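You operate a simulated robot arm through the tools that you are given. There is no shell and no other tool.

You are at the controls of a simulated robot arm. One attempt, no reset.

## Task
Vent the pump, wind the handwheel back, clear the piston and shut its knob.
Fine: vent first; the weight goes on the bench.

Only the result counts: the job must be done as asked and must still hold three seconds after the hand-in. Knocking over, shifting, dropping, spilling or breaking anything else fails it.

## Robot
A 6-joint arm with a two-finger parallel gripper, fixed in place. Base frame: the origin is on the floor under the middle of its stand, x ahead of it, y to its left, z up; the work surface is at about z = 0.8. Lengths are in m, angles in degrees, forces in N, time in s.
With the tool pointing down near the work surface it reaches from about 0.26 to 0.64 m from the base axis. Its first joint turns from -115.0 to 115.0 degrees. Payload 3.43 kg.
The TCP is the grasp point between the finger pads, 0.034 m short of the fingertips. In the tool frame z runs along the fingers and y along their closing line. The gripper opens to 0.128 m. The fingers are 0.024 m wide and 0.012 m thick; the gripper's body (0.048 by 0.13 m) begins 0.096 m behind the TCP.
Orientation is told as [roll, pitch, yaw] about the base's x, y, z axes, in that order, counted from this pose: with the fingers straight down and closing along the base's y, the tool's x points along the base's -x, its y along +y and its z along -z.

## Interface
- The arm moves only by the tool move_arm. Its arguments are lists of equal length, an entry for each row: "slide": the shift along the tool's x, y, z in m, a list of three; "dr": the turn, a rotation vector about the tool's x, y, z in degrees, a list of three; "jaw": the opening, from 0 (shut) to 1 (fully open). In form: {"slide": [[dx, dy, dz], ...], "dr": [[rx, ry, rz], ...], "jaw": [jaw, ...]}. A call has 1 to 20 rows; each row is the pose to reach, as a shift and turn from the pose commanded when the call began, along the tool's axes at that moment. A row lasts 0.2 s, in which the tool goes at most 0.05 m and 8.6 degrees; a call with a longer step from one row to the next is refused whole, and so is a gripper value outside its range. A pose out of reach is approached as far as the arm can. The call stops where the force on the tool passes 40 N (or 10 N more than at its start, if that is more) or the arm is blocked; 0.2 s more then pass. The fingers move at their own pace (about 0.153 m/s each) and stop on an object; they squeeze with about 27 N. The grip force told is the motor's: it shows also when the fingers shut on nothing. Time passes only in rows, and 0.2 s behind the last, so rows that repeat a pose let the fingers close. The reply holds the time, the measured pose of the TCP, the force on the tool along the base axes, the opening and the grip force, in the units named above and with some noise, with the torque about the TCP (base axes, N m) and any sound that the robot's microphone picked up, and new pictures: "show" is both (left out), scene, wrist or none.
- Cameras (640 x 400 px; columns grow to the right, rows downward): "scene" is fixed at [0.3997, -0.6481, 1.4136]; the picture's right is [0.96, -0.26, 0.00], its down [-0.22, -0.81, -0.54] and it looks along [0.14, 0.52, -0.84] (base axes); focal length 237 px, centre (320, 200). "wrist" rides on the gripper at [0.076, -0.011, -0.16] in the tool frame; the picture's right is [0.15, 0.99, 0.00], its down [-0.88, 0.13, -0.46] and it looks along [-0.45, 0.07, 0.89] (tool axes); focal length 234 px, centre (320, 200). There is no depth. A picture from a camera that has moved, and an enlarged one, comes with that camera's place and axes in the base frame and with its lens.
- move_column(by): slides the trunk up (or, below 0, down) by that many m; the arm rides with it, the base frame stays. It gives what a move gives, with no picture.
- enlarge(camera, box): a new picture of the part [left, top, right, bottom] of that camera's present view, enlarged. The clock stands still meanwhile.
- close_job(): hands the job in; it is judged then, once.

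Places have to be worked out from the pictures, the camera data and where the tool is seen. Open the gripper and draw the arm clear of the work before you hand the job in, unless the task says otherwise.

The tools are called as a command line: name --argument value ..., lists and objects as JSON in quotes. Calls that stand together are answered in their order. move_arm: Moves the arm, as the interface text tells. Its arguments: {"type":"object","properties":{"slide":{"type":"array","items":{"type":"array","items":{"type":"number"}}},"dr":{"type":"array","items":{"type":"array","items":{"type":"number"}}},"jaw":{"type":"array","items":{"type":"number"}},"show":{"type":"string","enum":["both","scene","wrist","none"]}},"required":["slide","dr","jaw"]} The other tools are called the same way: move_column (by) moves the trunk up or down; enlarge (camera, box) takes an enlarged picture of a part of a camera's view; close_job () hands the job in.

At the start:

```text
time: 0.0
position: [0.3431, -0.2799, 1.1301]
ee_rot: [0.1, -0.1, 0.0]
wrist_force: [-0.3, 1.1, -1.3]
torque: [-0.02, 0.01, -0.02]
opening: 0.128
grasp_force: 0.0
trunk travel left (down, up): [-0.925, 0.065]
```

scene: 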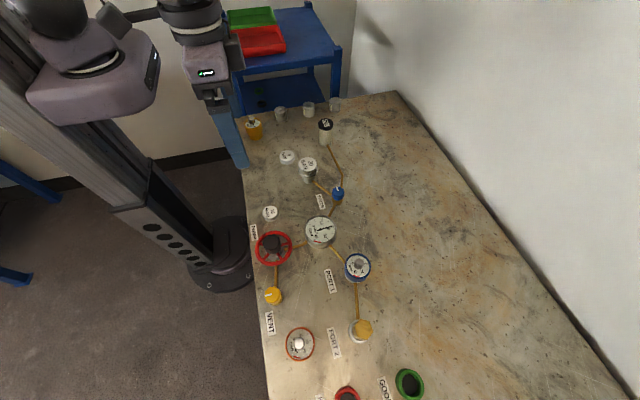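
wrist: 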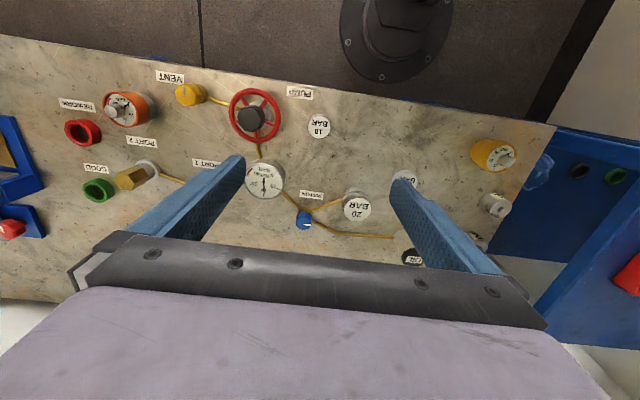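

The views show a bench with a pressure-balance (deadweight tester): a red handwheel, gauge, yellow vent knob, blue knob and weights. I'll enlarge the pictures first to identify each part.

enlarge --camera "scene" --box '[230, 90, 390, 210]'

enlarge --camera "scene" --box '[230, 190, 390, 300]'

enlarge --camera "scene" --box '[240, 280, 440, 400]'

enlarge --camera "wrist" --box '[220, 70, 420, 270]'

enlarge --camera "wrist" --box '[40, 60, 240, 220]'

```text
3.33 times, centred on (310, 150) of scene
camera zoom: at [0.3997, -0.6481, 1.4136], right [0.96, -0.26, 0.0], down [-0.22, -0.81, -0.54], along [0.14, 0.52, -0.84], focal length 789 px, centre (353, 367)
```

zoom: 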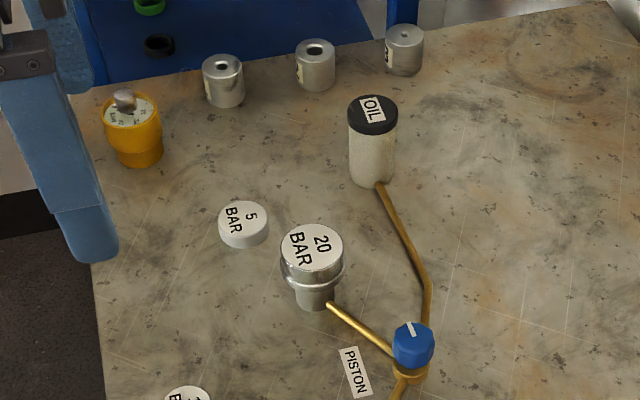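

```text
3.64 times, centred on (310, 245) of scene
camera zoom: at [0.3997, -0.6481, 1.4136], right [0.96, -0.26, 0.0], down [-0.22, -0.81, -0.54], along [0.14, 0.52, -0.84], focal length 861 px, centre (356, 36)
```

zoom: 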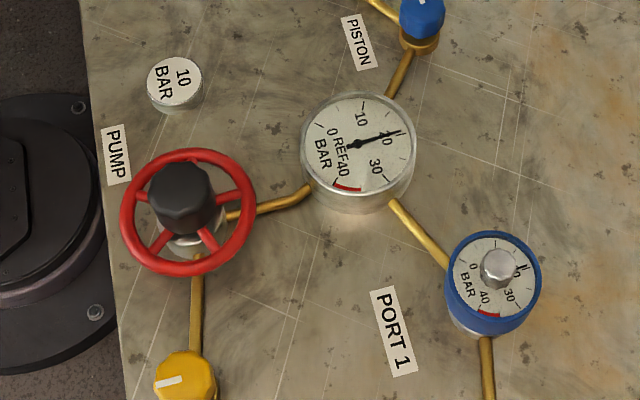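

```text
3.20 times, centred on (340, 340) of scene
camera zoom: at [0.3997, -0.6481, 1.4136], right [0.96, -0.26, 0.0], down [-0.22, -0.81, -0.54], along [0.14, 0.52, -0.84], focal length 758 px, centre (256, -248)
```

zoom: 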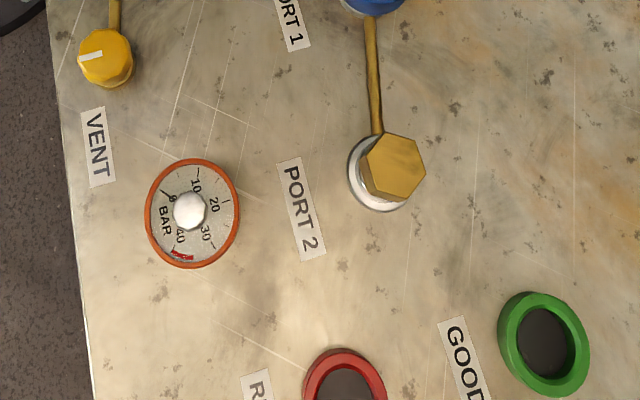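

```text
2.00 times, centred on (320, 170) of wrist
camera zoom: at [0.2682, -0.2919, 1.289], right [-0.15, 0.99, 0.0], down [0.88, 0.13, 0.46], along [0.45, 0.07, -0.89], focal length 468 px, centre (320, 260)
```

zoom: 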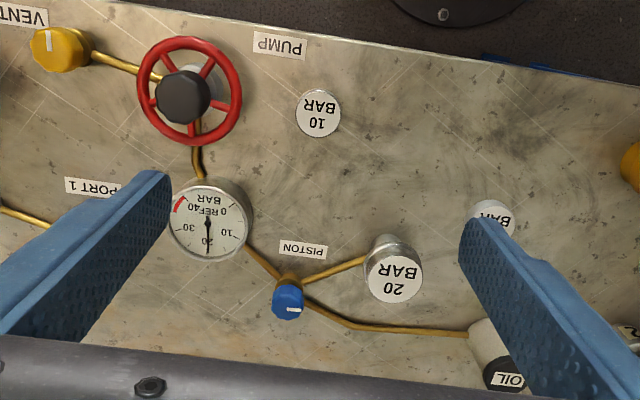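

```text
2.50 times, centred on (140, 140) of wrist
camera zoom: at [0.2682, -0.2919, 1.289], right [-0.15, 0.99, 0.0], down [0.88, 0.13, 0.46], along [0.45, 0.07, -0.89], focal length 585 px, centre (770, 350)
```

zoom: 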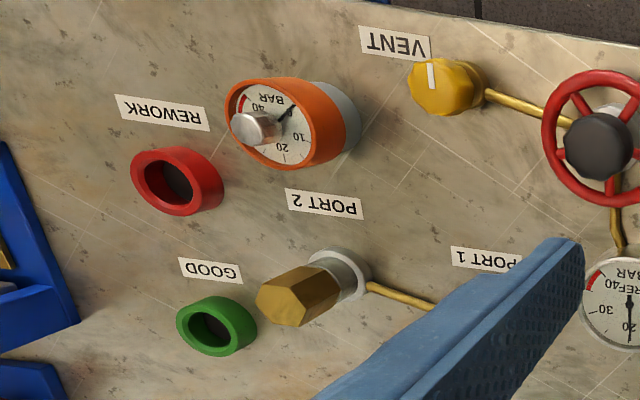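

The vent's yellow knob sits at about (0.324, -0.515, 0.835), the wheel hub at (0.344, -0.400, 0.86), the blue piston knob at (0.553, -0.284, 0.838) and the 20 BAR weight's top at (0.488, -0.181, 0.874). I'll zoom in on the knobs' marks, the gauge and the piston.

enlarge --camera "scene" --box '[255, 280, 291, 312]'

enlarge --camera "scene" --box '[310, 170, 358, 205]'

enlarge --camera "scene" --box '[285, 145, 335, 190]'

enlarge --camera "wrist" --box '[280, 170, 400, 245]'

enlarge --camera "wrist" --box '[160, 75, 290, 155]'

```text
12.50 times, centred on (273, 296) of scene
camera zoom: at [0.3997, -0.6481, 1.4136], right [0.96, -0.26, 0.0], down [-0.22, -0.81, -0.54], along [0.14, 0.52, -0.84], focal length 2960 px, centre (908, -1000)
```

zoom: 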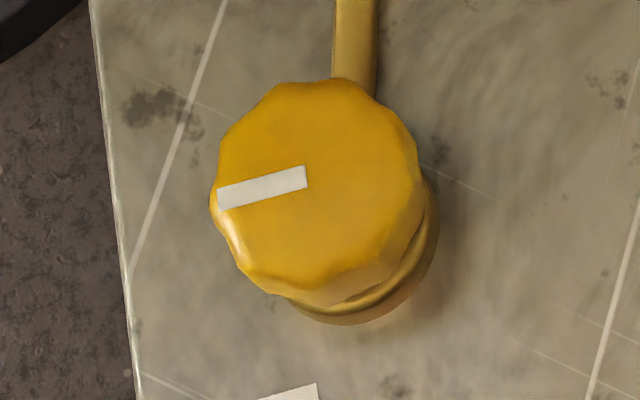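

```text
11.43 times, centred on (334, 188) of scene
camera zoom: at [0.3997, -0.6481, 1.4136], right [0.96, -0.26, 0.0], down [-0.22, -0.81, -0.54], along [0.14, 0.52, -0.84], focal length 2706 px, centre (160, 343)
```

zoom: 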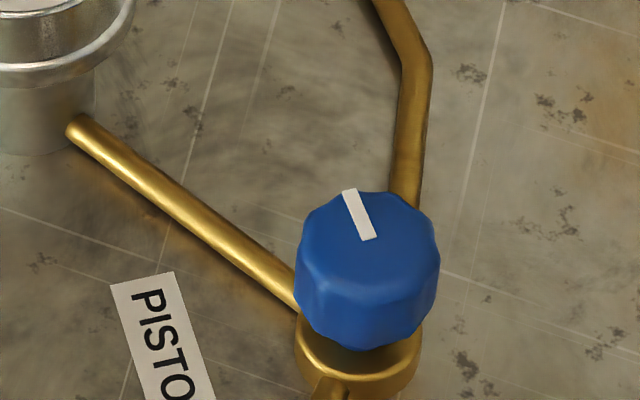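

```text
8.89 times, centred on (310, 168) of scene
camera zoom: at [0.3997, -0.6481, 1.4136], right [0.96, -0.26, 0.0], down [-0.22, -0.81, -0.54], along [0.14, 0.52, -0.84], focal length 2105 px, centre (409, 489)
```

zoom: 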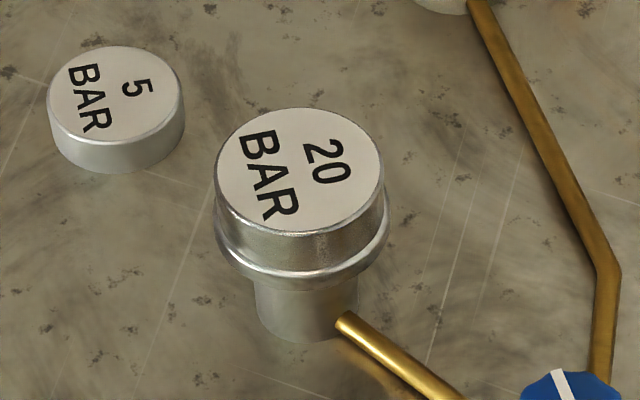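

```text
5.33 times, centred on (340, 208) of wrist
camera zoom: at [0.2682, -0.2919, 1.289], right [-0.15, 0.99, 0.0], down [0.88, 0.13, 0.46], along [0.45, 0.07, -0.89], focal length 1249 px, centre (213, 160)
```

zoom: 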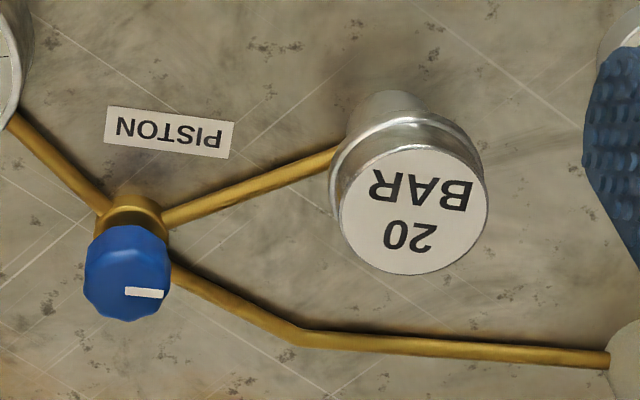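

```text
4.92 times, centred on (225, 115) of wrist
camera zoom: at [0.2682, -0.2919, 1.289], right [-0.15, 0.99, 0.0], down [0.88, 0.13, 0.46], along [0.45, 0.07, -0.89], focal length 1153 px, centre (788, 618)
```

zoom: 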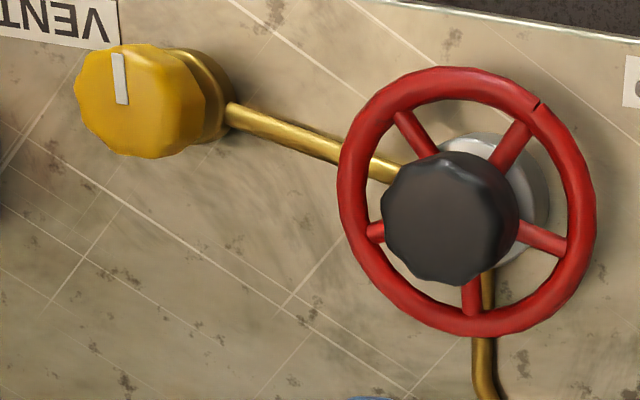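

The knob marks read clearly: the vent's line points toward -x, across its pipe, so it is shut. The piston knob's line points +y and looks open, and the gauge is at about 20. I'll move above the vent knob, turning the gripper 30° on the way, for a close look.

move_arm --slide '[[0.0032, -0.039, 0.02], [0.0064, -0.078, 0.04], [0.0095, -0.117, 0.06], [0.0127, -0.156, 0.08], [0.0159, -0.195, 0.1], [0.019, -0.2345, 0.12], [0.019, -0.2345, 0.12]]' --dr '[[0, 0, -5], [0, 0, -10], [0, 0, -15], [0, 0, -20], [0, 0, -25], [0, 0, -30], [0, 0, -30]]' --jaw '[1, 1, 1, 1, 1, 1, 1]' --show "both"

```text
time: 1.6
position: [0.3228, -0.5132, 1.0097]
ee_rot: [0.0, -0.1, 30.1]
wrist_force: [-0.3, 0.2, -0.8]
torque: [-0.01, 0.0, -0.04]
opening: 0.1282
grasp_force: 0.2
trunk travel left (down, up): [-0.925, 0.065]
camera wrist: at [0.2629, -0.5621, 1.1694], right [-0.62, 0.78, 0.0], down [0.7, 0.55, 0.46], along [0.36, 0.28, -0.89], focal length 234 px, centre (320, 200)
```

scene: 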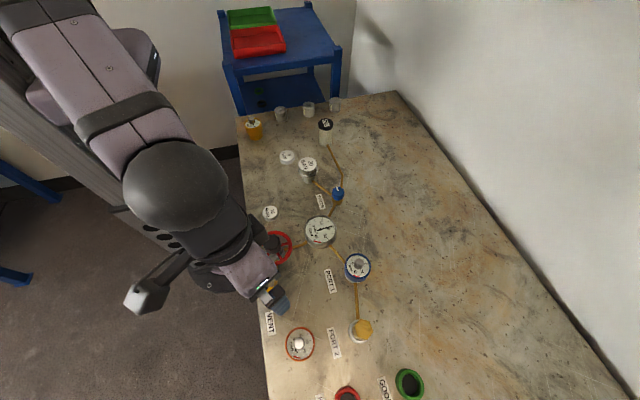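
wrist: 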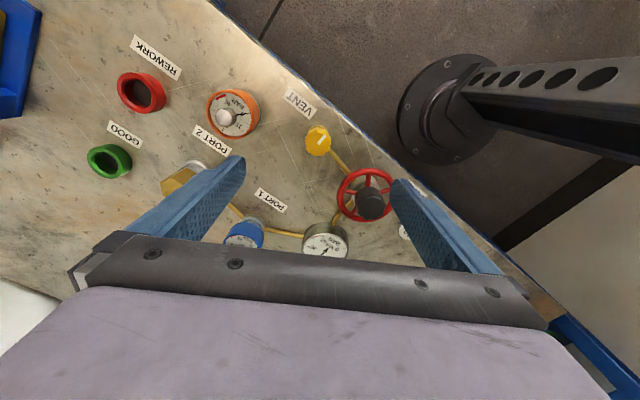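

The arm is above the vent, and the knob shows at wrist pixel (318, 140). I'll enlarge to refine its place and height before descending.

enlarge --camera "wrist" --box '[270, 100, 420, 230]'

enlarge --camera "scene" --box '[235, 215, 355, 315]'

```text
3.08 times, centred on (345, 165) of wrist
camera zoom: at [0.2629, -0.5621, 1.1694], right [-0.62, 0.78, 0.0], down [0.7, 0.55, 0.46], along [0.36, 0.28, -0.89], focal length 720 px, centre (243, 308)
```

zoom: 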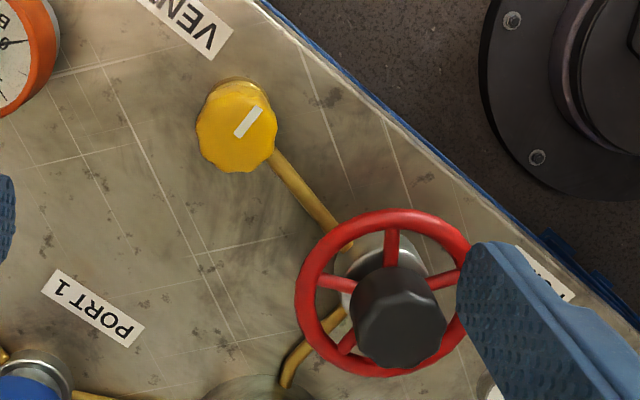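

```text
4.00 times, centred on (295, 265) of scene
camera zoom: at [0.3997, -0.6481, 1.4136], right [0.96, -0.26, 0.0], down [-0.22, -0.81, -0.54], along [0.14, 0.52, -0.84], focal length 947 px, centre (420, -60)
```

zoom: 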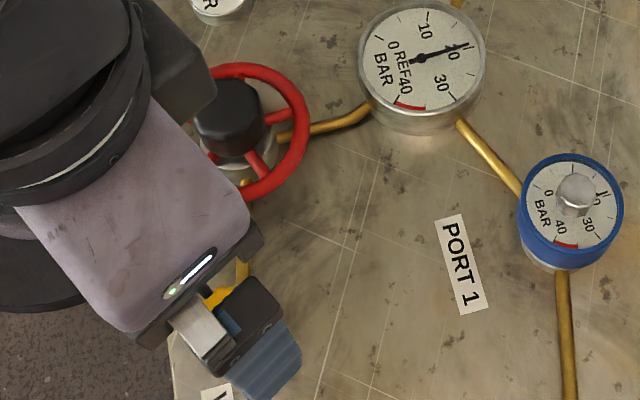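

The gauge still reads 20. The vent knob centres at about (0.3245, -0.516), with its top at z≈0.85. I'll descend to TCP z≈0.86 with the jaws part-open so the fingertips straddle the knob above the pipe.

move_arm --slide '[[0, -0.001, 0.0375], [0, -0.0023, 0.075], [0, -0.0023, 0.1125], [0, -0.0023, 0.14], [0, -0.0023, 0.15], [0, -0.0023, 0.15]]' --dr '[[0, 0, 0], [0, 0, 0], [0, 0, 0], [0, 0, 0], [0, 0, 0], [0, 0, 0]]' --jaw '[0.55, 0.55, 0.55, 0.55, 0.55, 0.55]' --show "both"

```text
time: 3.0
position: [0.326, -0.5153, 0.86]
ee_rot: [0.0, 0.0, 29.9]
wrist_force: [0.5, -0.3, 0.3]
torque: [-0.02, 0.03, -0.01]
opening: 0.0705
grasp_force: 0.1
trunk travel left (down, up): [-0.925, 0.065]
camera wrist: at [0.2668, -0.5645, 1.0194], right [-0.62, 0.78, 0.0], down [0.7, 0.55, 0.46], along [0.36, 0.28, -0.89], focal length 234 px, centre (320, 200)
```

scene: 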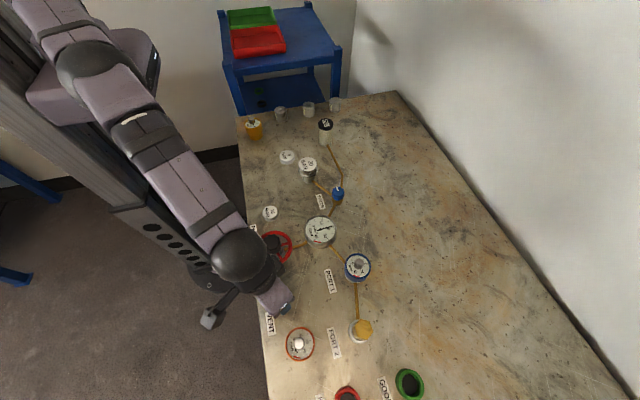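
wrist: 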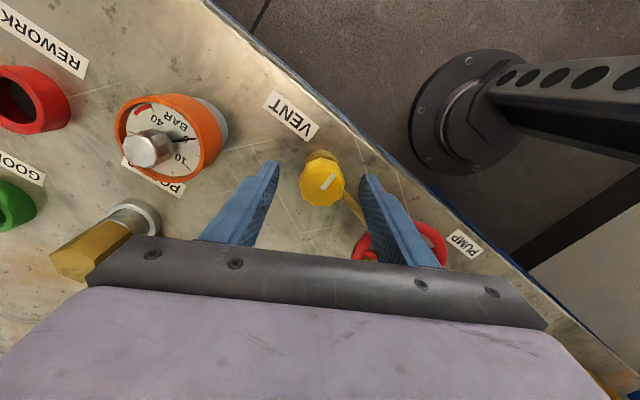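

The knob is centred between the fingers, so I'll close on it.

move_arm --slide '[[0, 0, 0], [0, 0, 0], [0, 0, 0]]' --dr '[[0, 0, 0], [0, 0, 0], [0, 0, 0]]' --jaw '[0, 0, 0]' --show "wrist"

```text
time: 3.8
position: [0.3256, -0.5131, 0.8587]
ee_rot: [0.0, -0.2, 30.0]
wrist_force: [-2.3, 5.2, -0.1]
torque: [0.18, 0.22, -0.07]
opening: 0.0352
grasp_force: 45.1
trunk travel left (down, up): [-0.925, 0.065]
camera wrist: at [0.2663, -0.5637, 1.0192], right [-0.62, 0.78, 0.0], down [0.7, 0.55, 0.46], along [0.36, 0.29, -0.89], focal length 234 px, centre (320, 200)
```

wrist: 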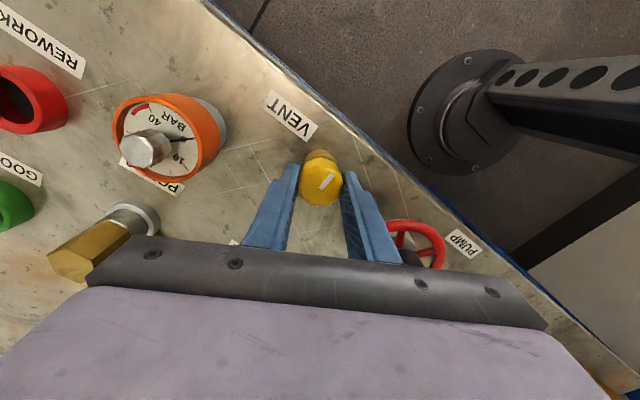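

The jaws have gripped the knob (35 mm). Now I'll turn it a little counter-clockwise, seen from above, while watching torque and sound.

move_arm --slide '[[0, 0.0015, 0], [0, 0.0015, 0], [0, 0.0015, 0], [0, 0.0015, 0]]' --dr '[[0, 0, -5], [0, 0, -10], [0, 0, -15], [0, 0, -20]]' --jaw '[0, 0, 0, 0]' --show "wrist"

```text
time: 4.8
position: [0.3247, -0.5159, 0.8614]
ee_rot: [0.0, -0.2, 49.9]
wrist_force: [-1.1, 2.6, 0.2]
torque: [0.05, -0.08, -0.91]
opening: 0.0355
grasp_force: 45.0
trunk travel left (down, up): [-0.925, 0.065]
camera wrist: at [0.2856, -0.5809, 1.0199], right [-0.85, 0.52, 0.0], down [0.47, 0.76, 0.46], along [0.24, 0.39, -0.89], focal length 234 px, centre (320, 200)
```

wrist: 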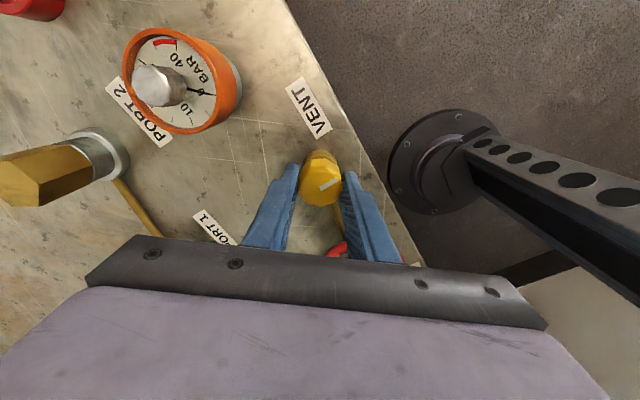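

Torque is -0.91 N m and the white line slid relative to the fingers, still pointing toward -x, so the knob is on its stop in this direction. I'll enlarge to confirm before trying the other way.

enlarge --camera "wrist" --box '[270, 130, 370, 220]'

```text
4.44 times, centred on (320, 175) of wrist
camera zoom: at [0.2856, -0.5809, 1.0199], right [-0.85, 0.52, 0.0], down [0.47, 0.76, 0.46], along [0.24, 0.39, -0.89], focal length 1041 px, centre (320, 311)
```

zoom: 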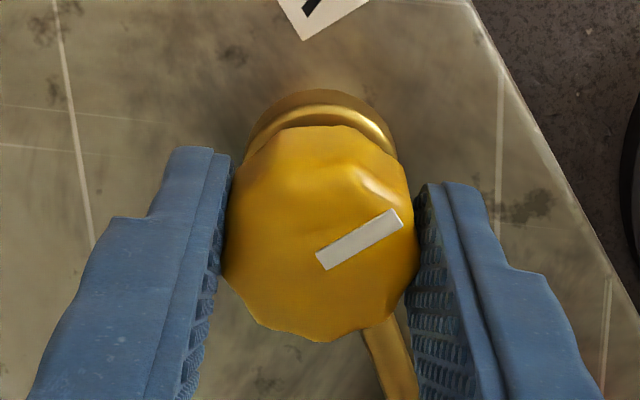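

The line still points at about 182°, so the knob did not move counter-clockwise. I'll turn clockwise instead, which brings the line toward the pipe.

move_arm --slide '[[0, 0, 0], [0, 0, 0], [0, 0, 0], [0, 0, 0], [0, 0, 0], [0, 0, 0]]' --dr '[[0, 0, 6], [0, 0, 12], [0, 0, 18], [0, 0, 25], [0, 0, 32], [0, 0, 40]]' --jaw '[0, 0, 0, 0, 0, 0]' --show "both"

enlarge --camera "wrist" --box '[270, 130, 370, 220]'

enlarge --camera "scene" --box '[235, 205, 385, 315]'

```text
time: 6.2
position: [0.3256, -0.5147, 0.8609]
ee_rot: [-0.2, -0.1, 10.0]
wrist_force: [0.1, -1.1, 3.4]
torque: [-0.43, 0.47, 0.0]
opening: 0.0355
grasp_force: 45.2
trunk travel left (down, up): [-0.925, 0.065]
camera wrist: at [0.2531, -0.5398, 1.0199], right [-0.31, 0.95, 0.0], down [0.84, 0.28, 0.46], along [0.43, 0.14, -0.89], focal length 234 px, centre (320, 200)
```

scene: 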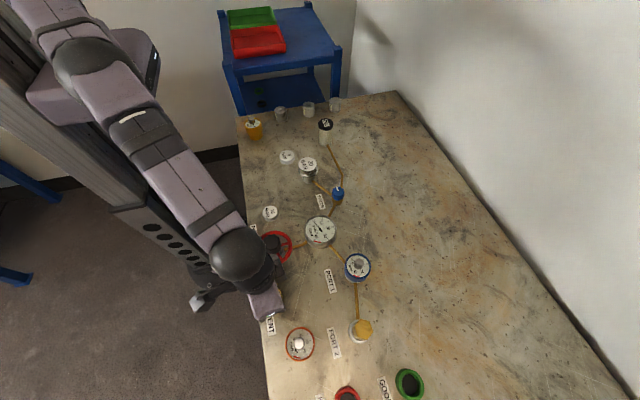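
wrist: 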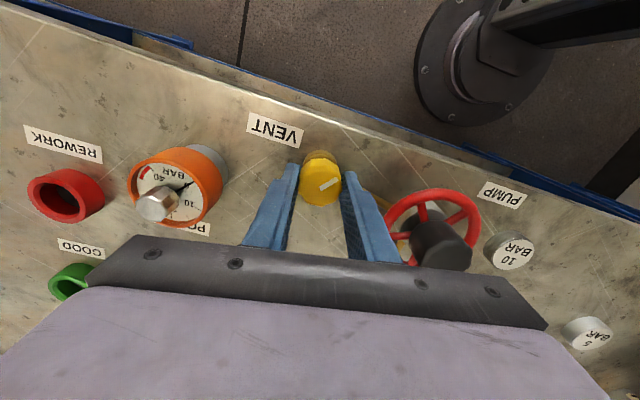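

```text
4.44 times, centred on (320, 175) of wrist
camera zoom: at [0.2531, -0.5398, 1.0199], right [-0.31, 0.95, 0.0], down [0.84, 0.28, 0.46], along [0.43, 0.14, -0.89], focal length 1041 px, centre (320, 311)
```

zoom: 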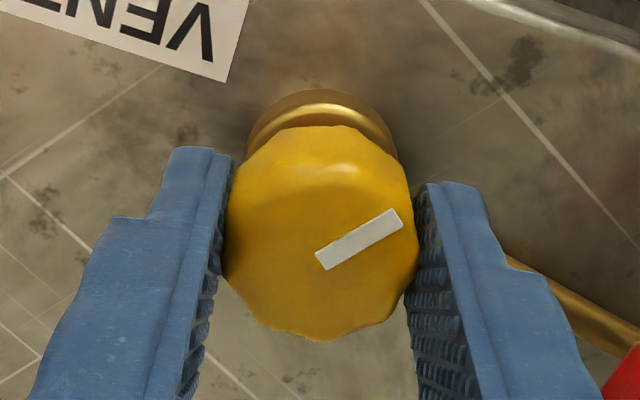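

```text
3.64 times, centred on (310, 260) of scene
camera zoom: at [0.3997, -0.6481, 1.4136], right [0.96, -0.26, 0.0], down [-0.22, -0.81, -0.54], along [0.14, 0.52, -0.84], focal length 861 px, centre (356, -18)
```

zoom: 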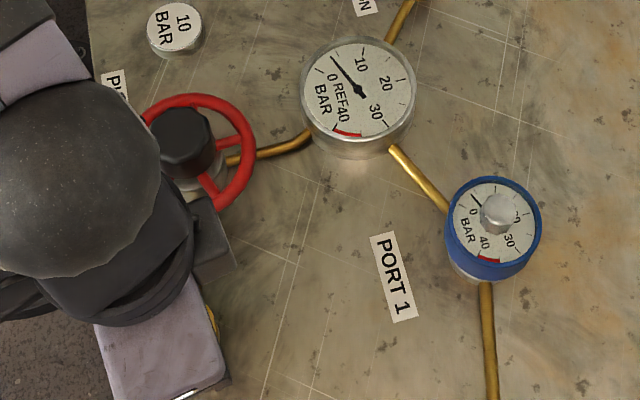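

The knob turns clockwise with the gripper and the reference gauge is falling (now about 4). I'll keep turning to the full 90°.

move_arm --slide '[[0, 0, 0], [0, 0, 0], [0, 0, 0], [0, 0, 0], [0, 0, 0], [0, 0, 0], [0, 0, 0], [0, 0, 0]]' --dr '[[0, 0, 7], [0, 0, 14], [0, 0, 21], [0, 0, 28], [0, 0, 35], [0, 0, 42], [0, 0, 49], [0, 0, 53]]' --jaw '[0, 0, 0, 0, 0, 0, 0, 0]' --show "both"

enlarge --camera "wrist" --box '[270, 130, 370, 220]'

enlarge --camera "scene" --box '[235, 205, 385, 315]'

```text
time: 8.0
position: [0.3249, -0.5153, 0.8603]
ee_rot: [-0.1, -0.1, -43.1]
wrist_force: [-1.6, -4.8, 10.1]
torque: [-0.17, 0.05, 0.39]
opening: 0.0353
grasp_force: 44.7
trunk travel left (down, up): [-0.925, 0.065]
camera wrist: at [0.2624, -0.4724, 1.0198], right [0.57, 0.82, 0.0], down [0.73, -0.51, 0.46], along [0.38, -0.26, -0.89], focal length 234 px, centre (320, 200)
```

scene: 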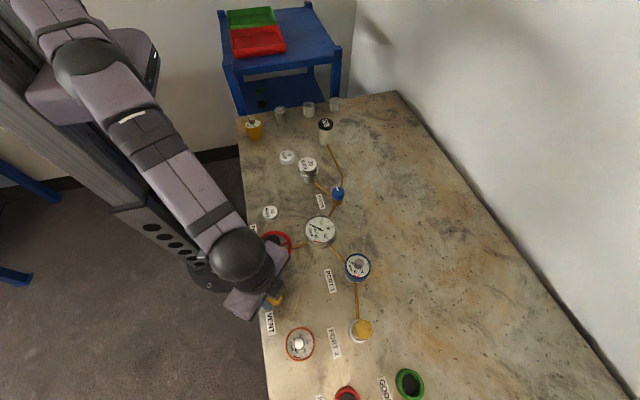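
wrist: 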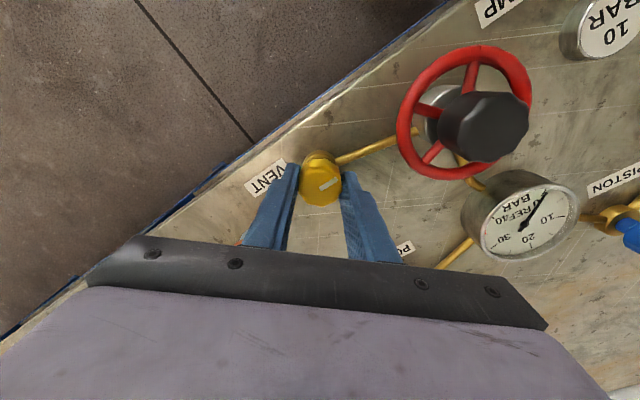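

```text
4.44 times, centred on (320, 175) of wrist
camera zoom: at [0.2624, -0.4724, 1.0198], right [0.57, 0.82, 0.0], down [0.73, -0.51, 0.46], along [0.38, -0.26, -0.89], focal length 1041 px, centre (320, 311)
```

zoom: 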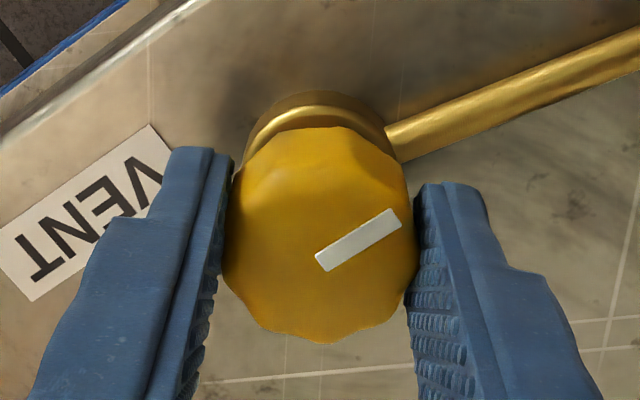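

```text
3.64 times, centred on (310, 260) of scene
camera zoom: at [0.3997, -0.6481, 1.4136], right [0.96, -0.26, 0.0], down [-0.22, -0.81, -0.54], along [0.14, 0.52, -0.84], focal length 861 px, centre (356, -18)
```

zoom: 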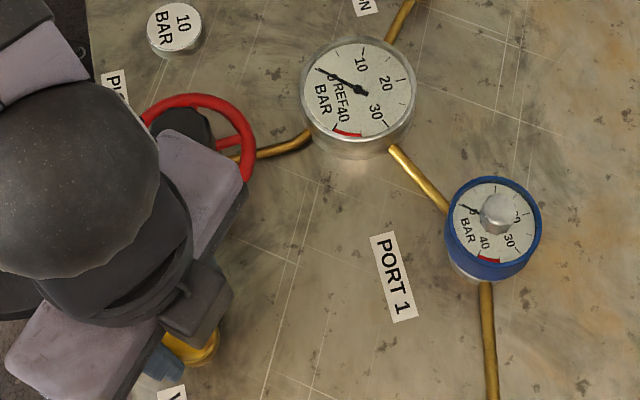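

The gauge now reads 0 and the vent's line lies along its pipe. I'll nudge a few degrees more to be sure the knob is at its open stop, then release.

move_arm --slide '[[0, 0, 0], [0, 0, 0]]' --dr '[[0, 0, 3], [0, 0, 5]]' --jaw '[0, 0]' --show "wrist"

enlarge --camera "wrist" --box '[270, 130, 370, 220]'

```text
time: 8.6
position: [0.3251, -0.5147, 0.86]
ee_rot: [0.2, 0.0, -47.9]
wrist_force: [-2.3, -5.4, 7.6]
torque: [-0.29, 0.1, 0.85]
opening: 0.0353
grasp_force: 45.0
trunk travel left (down, up): [-0.925, 0.065]
camera wrist: at [0.2661, -0.467, 1.0197], right [0.64, 0.77, 0.0], down [0.69, -0.57, 0.46], along [0.35, -0.29, -0.89], focal length 234 px, centre (320, 200)
```

wrist: 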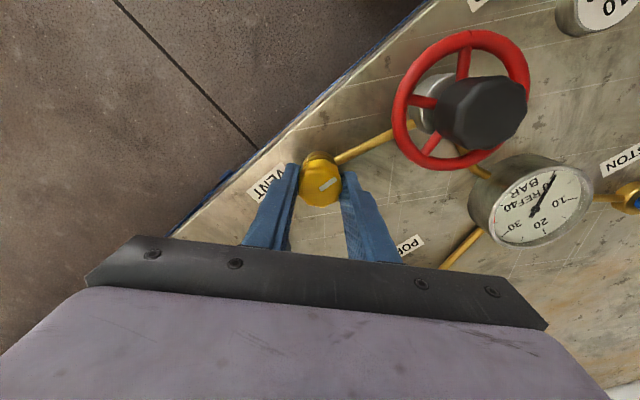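

```text
4.44 times, centred on (320, 175) of wrist
camera zoom: at [0.2661, -0.467, 1.0197], right [0.64, 0.77, 0.0], down [0.69, -0.57, 0.46], along [0.35, -0.29, -0.89], focal length 1041 px, centre (320, 311)
```

zoom: 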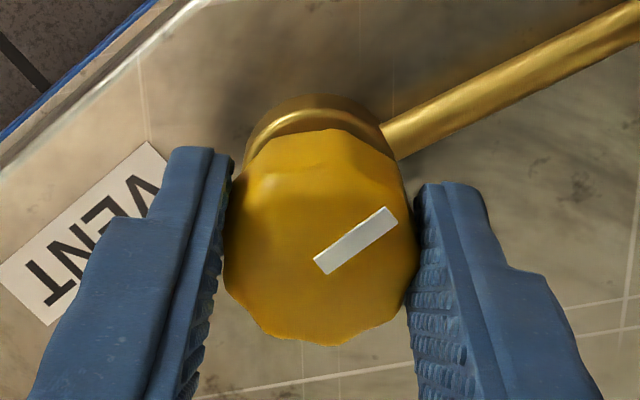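

The torque rose to 0.85 N m against the stop, so the vent is fully open. I'll release the knob and lift straight up.

move_arm --slide '[[0, 0, 0], [0, 0, 0], [0, 0, -0.03], [0, 0, -0.07], [0, 0, -0.11], [0, 0, -0.15]]' --dr '[[0, 0, -2], [0, 0, -2], [0, 0, -2], [0, 0, -2], [0, 0, -2], [0, 0, -2]]' --jaw '[0.55, 0.55, 0.55, 0.55, 0.55, 0.55]' --show "both"

enlarge --camera "scene" --box '[235, 205, 385, 315]'

enlarge --camera "wrist" --box '[250, 80, 500, 240]'

```text
time: 10.0
position: [0.3252, -0.5131, 1.0105]
ee_rot: [0.1, 0.0, -46.0]
wrist_force: [0.4, 0.8, 0.7]
torque: [0.01, 0.01, 0.01]
opening: 0.0705
grasp_force: 0.1
trunk travel left (down, up): [-0.925, 0.065]
camera wrist: at [0.2642, -0.4671, 1.1687], right [0.61, 0.79, 0.0], down [0.71, -0.54, 0.46], along [0.36, -0.28, -0.89], focal length 234 px, centre (320, 200)
```

scene: 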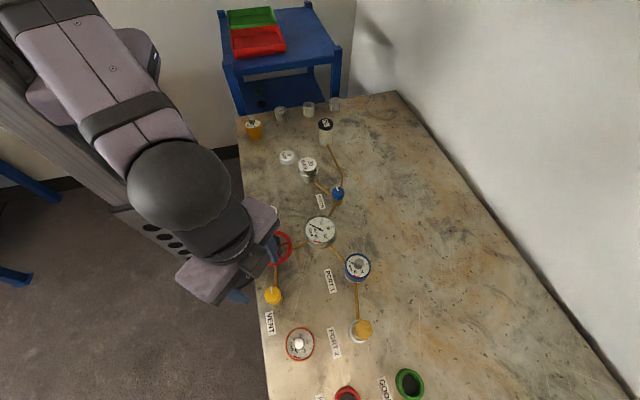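
wrist: 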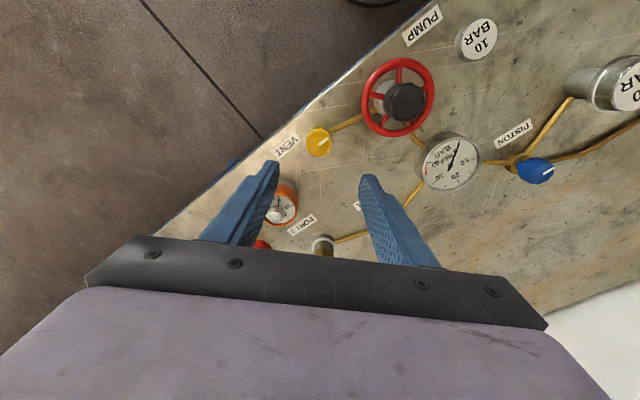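

```text
3.64 times, centred on (310, 260) of scene
camera zoom: at [0.3997, -0.6481, 1.4136], right [0.96, -0.26, 0.0], down [-0.22, -0.81, -0.54], along [0.14, 0.52, -0.84], focal length 861 px, centre (356, -18)
```

zoom: 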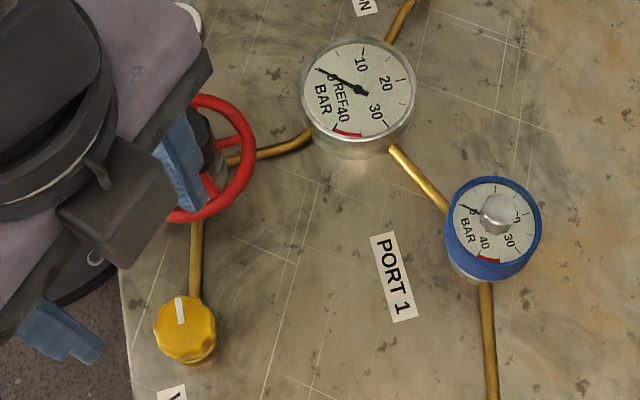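

```text
2.50 times, centred on (375, 160) of wrist
camera zoom: at [0.2642, -0.4671, 1.1687], right [0.61, 0.79, 0.0], down [0.71, -0.54, 0.46], along [0.36, -0.28, -0.89], focal length 585 px, centre (182, 300)
```

zoom: 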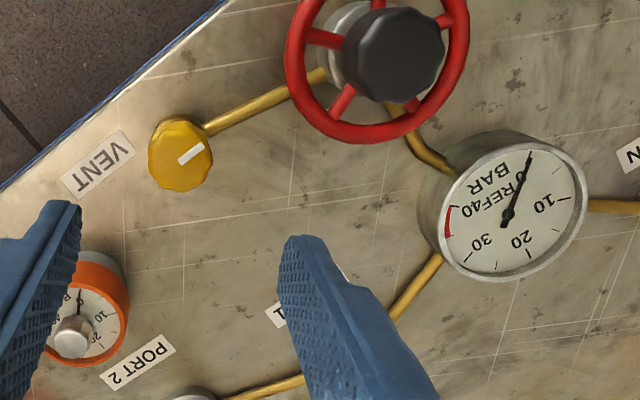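

The vent's line is along the pipe and the gauge rests at 0. Next is the handwheel: the hub sits at about (0.344, -0.4005) with its top near z≈0.875 and the rim plane near 0.832. I'll move above it for a closer look.

move_arm --slide '[[0.0226, 0.0306, 0], [0.0453, 0.0611, 0], [0.0679, 0.0917, 0.0], [0.0679, 0.0917, 0.0]]' --dr '[[0, 0, 0], [0, 0, 0], [0, 0, 0], [0, 0, 0]]' --jaw '[0.6, 0.6, 0.6, 0.6]' --show "both"

enlarge --camera "wrist" --box '[260, 80, 380, 200]'

```text
time: 11.0
position: [0.3426, -0.3995, 1.0094]
ee_rot: [0.1, 0.1, -46.0]
wrist_force: [-0.1, -0.1, -0.2]
torque: [0.01, 0.04, 0.0]
opening: 0.0768
grasp_force: 0.1
trunk travel left (down, up): [-0.925, 0.065]
camera wrist: at [0.2836, -0.3541, 1.1693], right [0.61, 0.79, 0.0], down [0.7, -0.54, 0.46], along [0.36, -0.28, -0.89], focal length 234 px, centre (320, 200)
```

scene: 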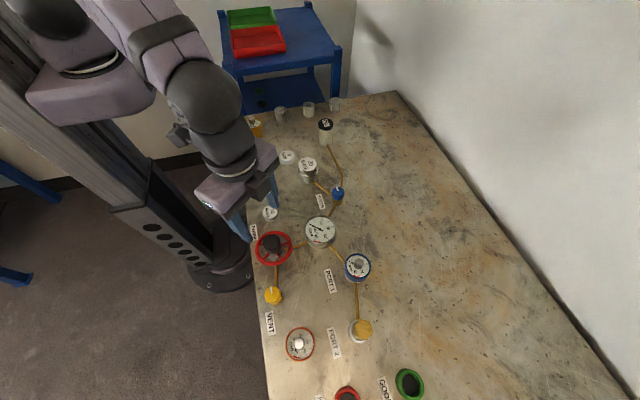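
wrist: 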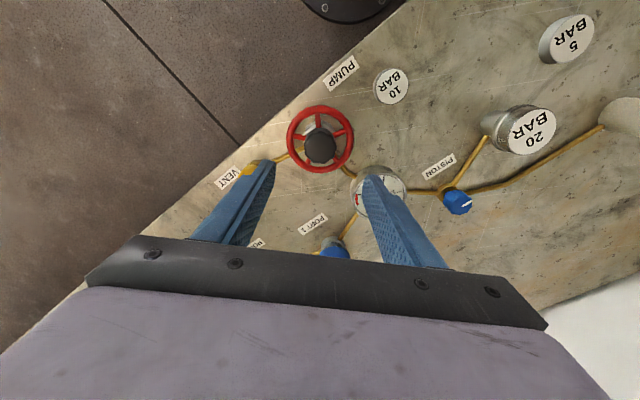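

```text
3.33 times, centred on (320, 140) of wrist
camera zoom: at [0.2836, -0.3541, 1.1693], right [0.61, 0.79, 0.0], down [0.7, -0.54, 0.46], along [0.36, -0.28, -0.89], focal length 781 px, centre (320, 400)
```

zoom: 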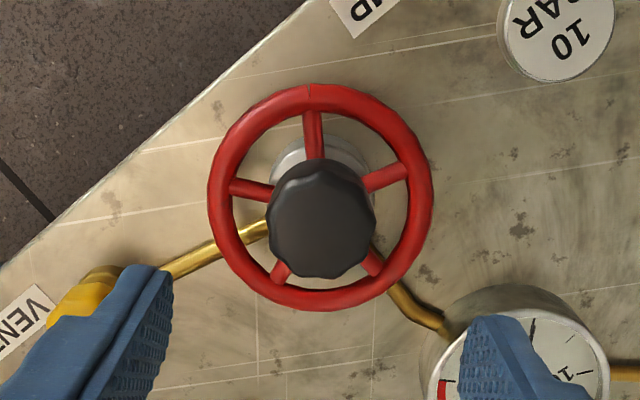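

The wheel is centred beneath me, with a notch on its rim pointing at about 147°. I'll descend so the tips straddle the black hub just above the spokes.

move_arm --slide '[[0, 0, 0.04], [0, 0, 0.08], [0, 0, 0.115], [0, 0, 0.131], [0, 0, 0.131]]' --dr '[[0, 0, 0], [0, 0, 0], [0, 0, 0], [0, 0, 0], [0, 0, 0]]' --jaw '[0.58, 0.58, 0.58, 0.58, 0.58]' --show "both"

enlarge --camera "wrist" --box '[240, 110, 400, 230]'

enlarge --camera "scene" --box '[235, 205, 325, 275]'

```text
time: 12.2
position: [0.3442, -0.402, 0.879]
ee_rot: [0.1, 0.0, -46.0]
wrist_force: [0.2, -0.1, -0.3]
torque: [0.02, -0.01, 0.0]
opening: 0.0743
grasp_force: 0.1
trunk travel left (down, up): [-0.925, 0.065]
camera wrist: at [0.2838, -0.3559, 1.0379], right [0.61, 0.79, 0.0], down [0.7, -0.54, 0.46], along [0.36, -0.28, -0.89], focal length 234 px, centre (320, 200)
```

scene: 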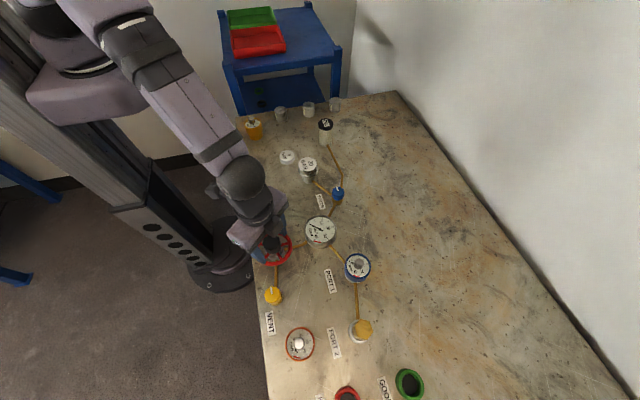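
wrist: 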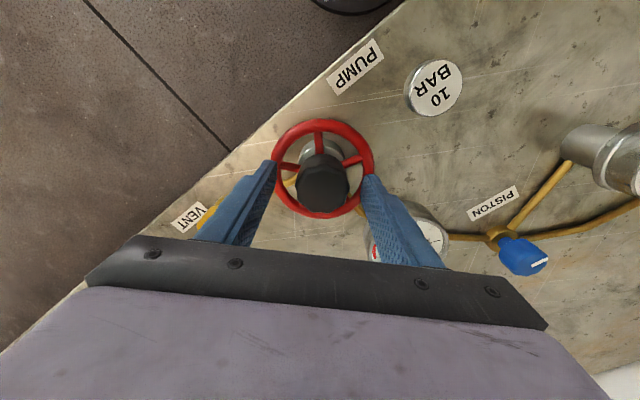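

```text
3.33 times, centred on (320, 170) of wrist
camera zoom: at [0.2838, -0.3559, 1.0379], right [0.61, 0.79, 0.0], down [0.7, -0.54, 0.46], along [0.36, -0.28, -0.89], focal length 781 px, centre (320, 300)
```

zoom: 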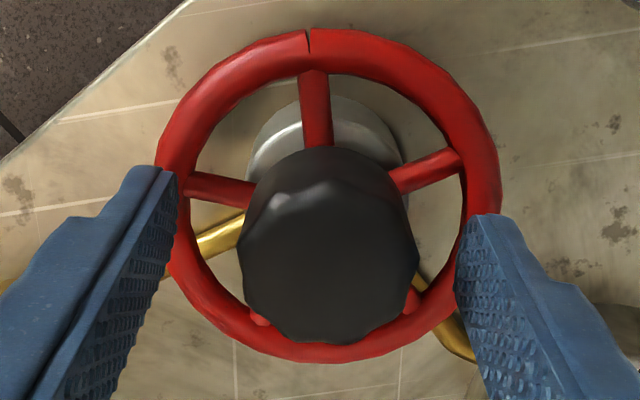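

```text
5.71 times, centred on (280, 240) of scene
camera zoom: at [0.3997, -0.6481, 1.4136], right [0.96, -0.26, 0.0], down [-0.22, -0.81, -0.54], along [0.14, 0.52, -0.84], focal length 1353 px, centre (549, -29)
```

zoom: 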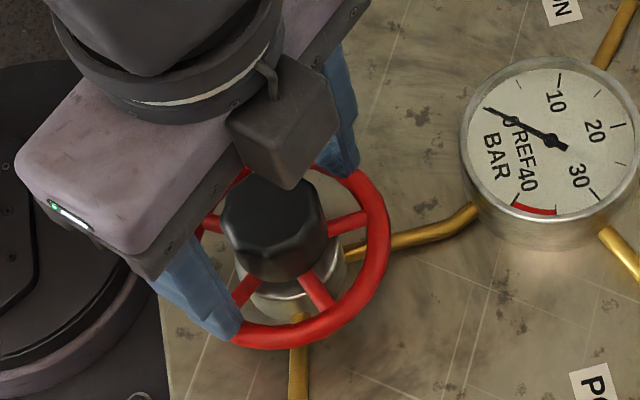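

The hub sits between the fingers, about 2 mm to the tool's +y side. I'll shift slightly and close on it.

move_arm --slide '[[0, 0.0018, 0], [0, 0.0018, 0], [0, 0.0018, 0], [0, 0.0018, 0]]' --dr '[[0, 0, 0], [0, 0, 0], [0, 0, 0], [0, 0, 0]]' --jaw '[0.58, 0, 0, 0]' --show "wrist"

enlarge --camera "wrist" --box '[240, 110, 400, 230]'

```text
time: 13.2
position: [0.3448, -0.4003, 0.8785]
ee_rot: [0.0, -0.1, -46.1]
wrist_force: [-1.8, -0.3, -0.8]
torque: [-0.23, -0.05, 0.03]
opening: 0.0414
grasp_force: 45.0
trunk travel left (down, up): [-0.925, 0.065]
camera wrist: at [0.285, -0.3547, 1.0384], right [0.61, 0.79, 0.0], down [0.71, -0.54, 0.46], along [0.36, -0.28, -0.89], focal length 234 px, centre (320, 200)
```

wrist: 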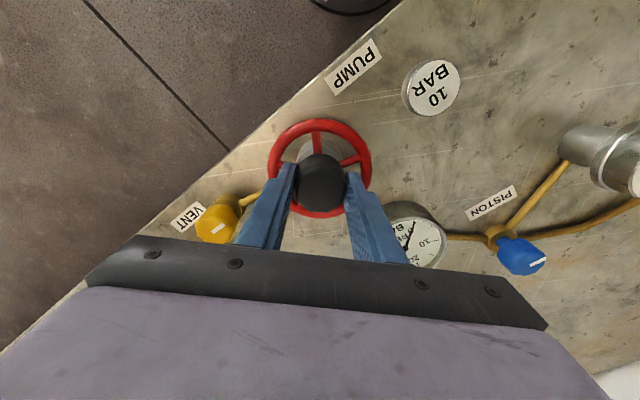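

```text
3.33 times, centred on (320, 170) of wrist
camera zoom: at [0.285, -0.3547, 1.0384], right [0.61, 0.79, 0.0], down [0.71, -0.54, 0.46], along [0.36, -0.28, -0.89], focal length 781 px, centre (320, 300)
```

zoom: 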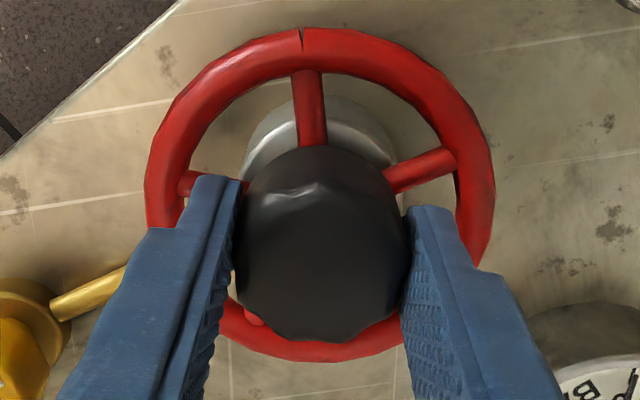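

Gripped cleanly at 41 mm with low side forces. I'll turn counter-clockwise 24° as a test and watch the torque.

move_arm --slide '[[0, 0, 0], [0, 0, 0], [0, 0, 0], [0, 0, 0]]' --dr '[[0, 0, -6], [0, 0, -12], [0, 0, -18], [0, 0, -24]]' --jaw '[0, 0, 0, 0]' --show "wrist"

enlarge --camera "wrist" --box '[240, 110, 400, 230]'

```text
time: 14.2
position: [0.3454, -0.4, 0.8794]
ee_rot: [0.1, 0.0, -21.8]
wrist_force: [-0.9, 2.3, 1.7]
torque: [0.3, 0.02, -0.04]
opening: 0.0416
grasp_force: 45.3
trunk travel left (down, up): [-0.925, 0.065]
camera wrist: at [0.2714, -0.3836, 1.0384], right [0.23, 0.97, 0.0], down [0.87, -0.21, 0.46], along [0.44, -0.1, -0.89], focal length 234 px, centre (320, 200)
```

wrist: 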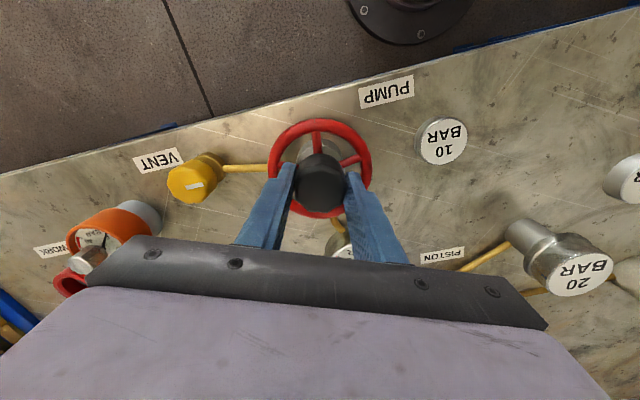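

```text
3.33 times, centred on (320, 170) of wrist
camera zoom: at [0.2714, -0.3836, 1.0384], right [0.23, 0.97, 0.0], down [0.87, -0.21, 0.46], along [0.44, -0.1, -0.89], focal length 781 px, centre (320, 300)
```

zoom: 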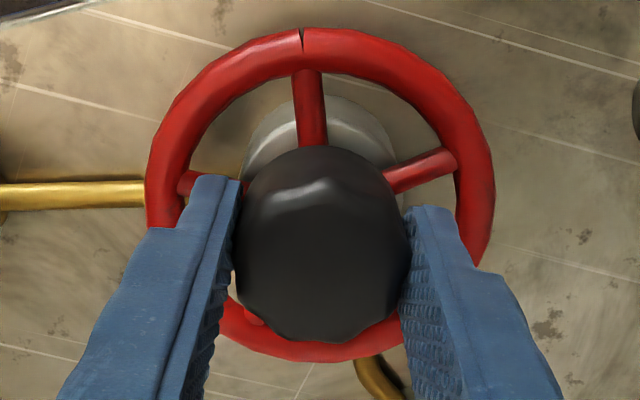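

The wheel turns freely with the gripper counter-clockwise, the usual way to back a screw press out. I'll keep winding, watching for a stop.

move_arm --slide '[[0, 0, 0], [0, 0, 0], [0, 0, 0], [0, 0, 0], [0, 0, 0], [0, 0, 0], [0, 0, 0], [0, 0, 0], [0, 0, 0], [0, 0, 0], [0, 0, 0], [0, 0, 0]]' --dr '[[0, 0, -8], [0, 0, -16], [0, 0, -24], [0, 0, -32], [0, 0, -40], [0, 0, -48], [0, 0, -56], [0, 0, -64], [0, 0, -72], [0, 0, -80], [0, 0, -88], [0, 0, -96]]' --jaw '[0, 0, 0, 0, 0, 0, 0, 0, 0, 0, 0, 0]' --show "both"

enlarge --camera "wrist" --box '[240, 110, 400, 230]'

```text
time: 16.8
position: [0.3449, -0.3998, 0.8783]
ee_rot: [0.0, -0.1, 74.2]
wrist_force: [1.7, 5.8, -0.5]
torque: [0.42, 0.24, -0.01]
opening: 0.0414
grasp_force: 44.6
trunk travel left (down, up): [-0.925, 0.065]
camera wrist: at [0.3359, -0.4768, 1.0384], right [-0.99, 0.13, 0.0], down [0.11, 0.88, 0.46], along [0.06, 0.45, -0.89], focal length 234 px, centre (320, 200)
```

scene: 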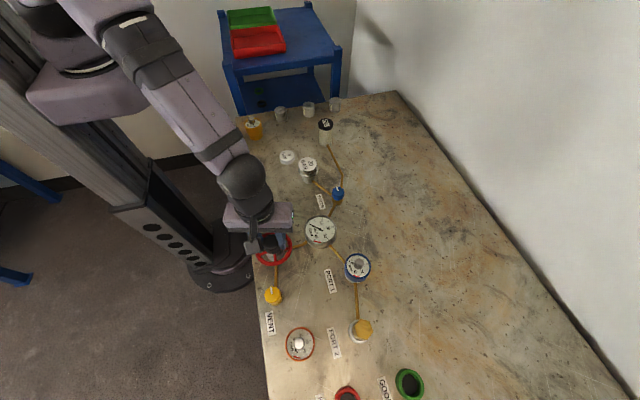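
wrist: 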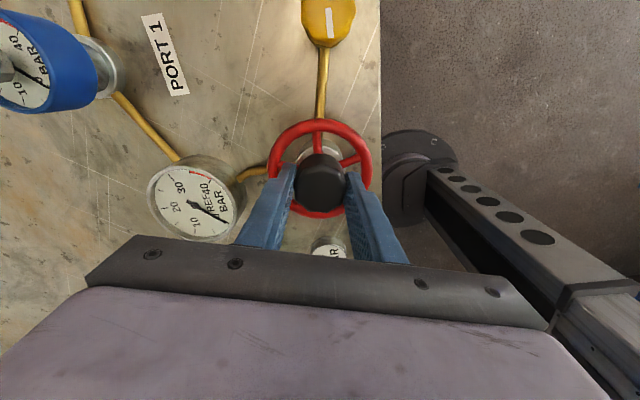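

```text
3.33 times, centred on (320, 170) of wrist
camera zoom: at [0.3359, -0.4768, 1.0384], right [-0.99, 0.13, 0.0], down [0.11, 0.88, 0.46], along [0.06, 0.45, -0.89], focal length 781 px, centre (320, 300)
```

zoom: 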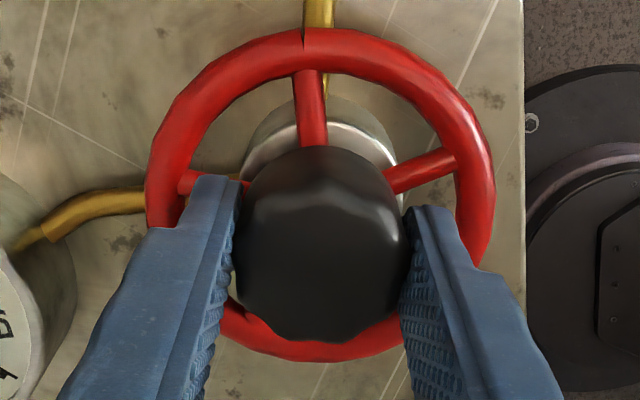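

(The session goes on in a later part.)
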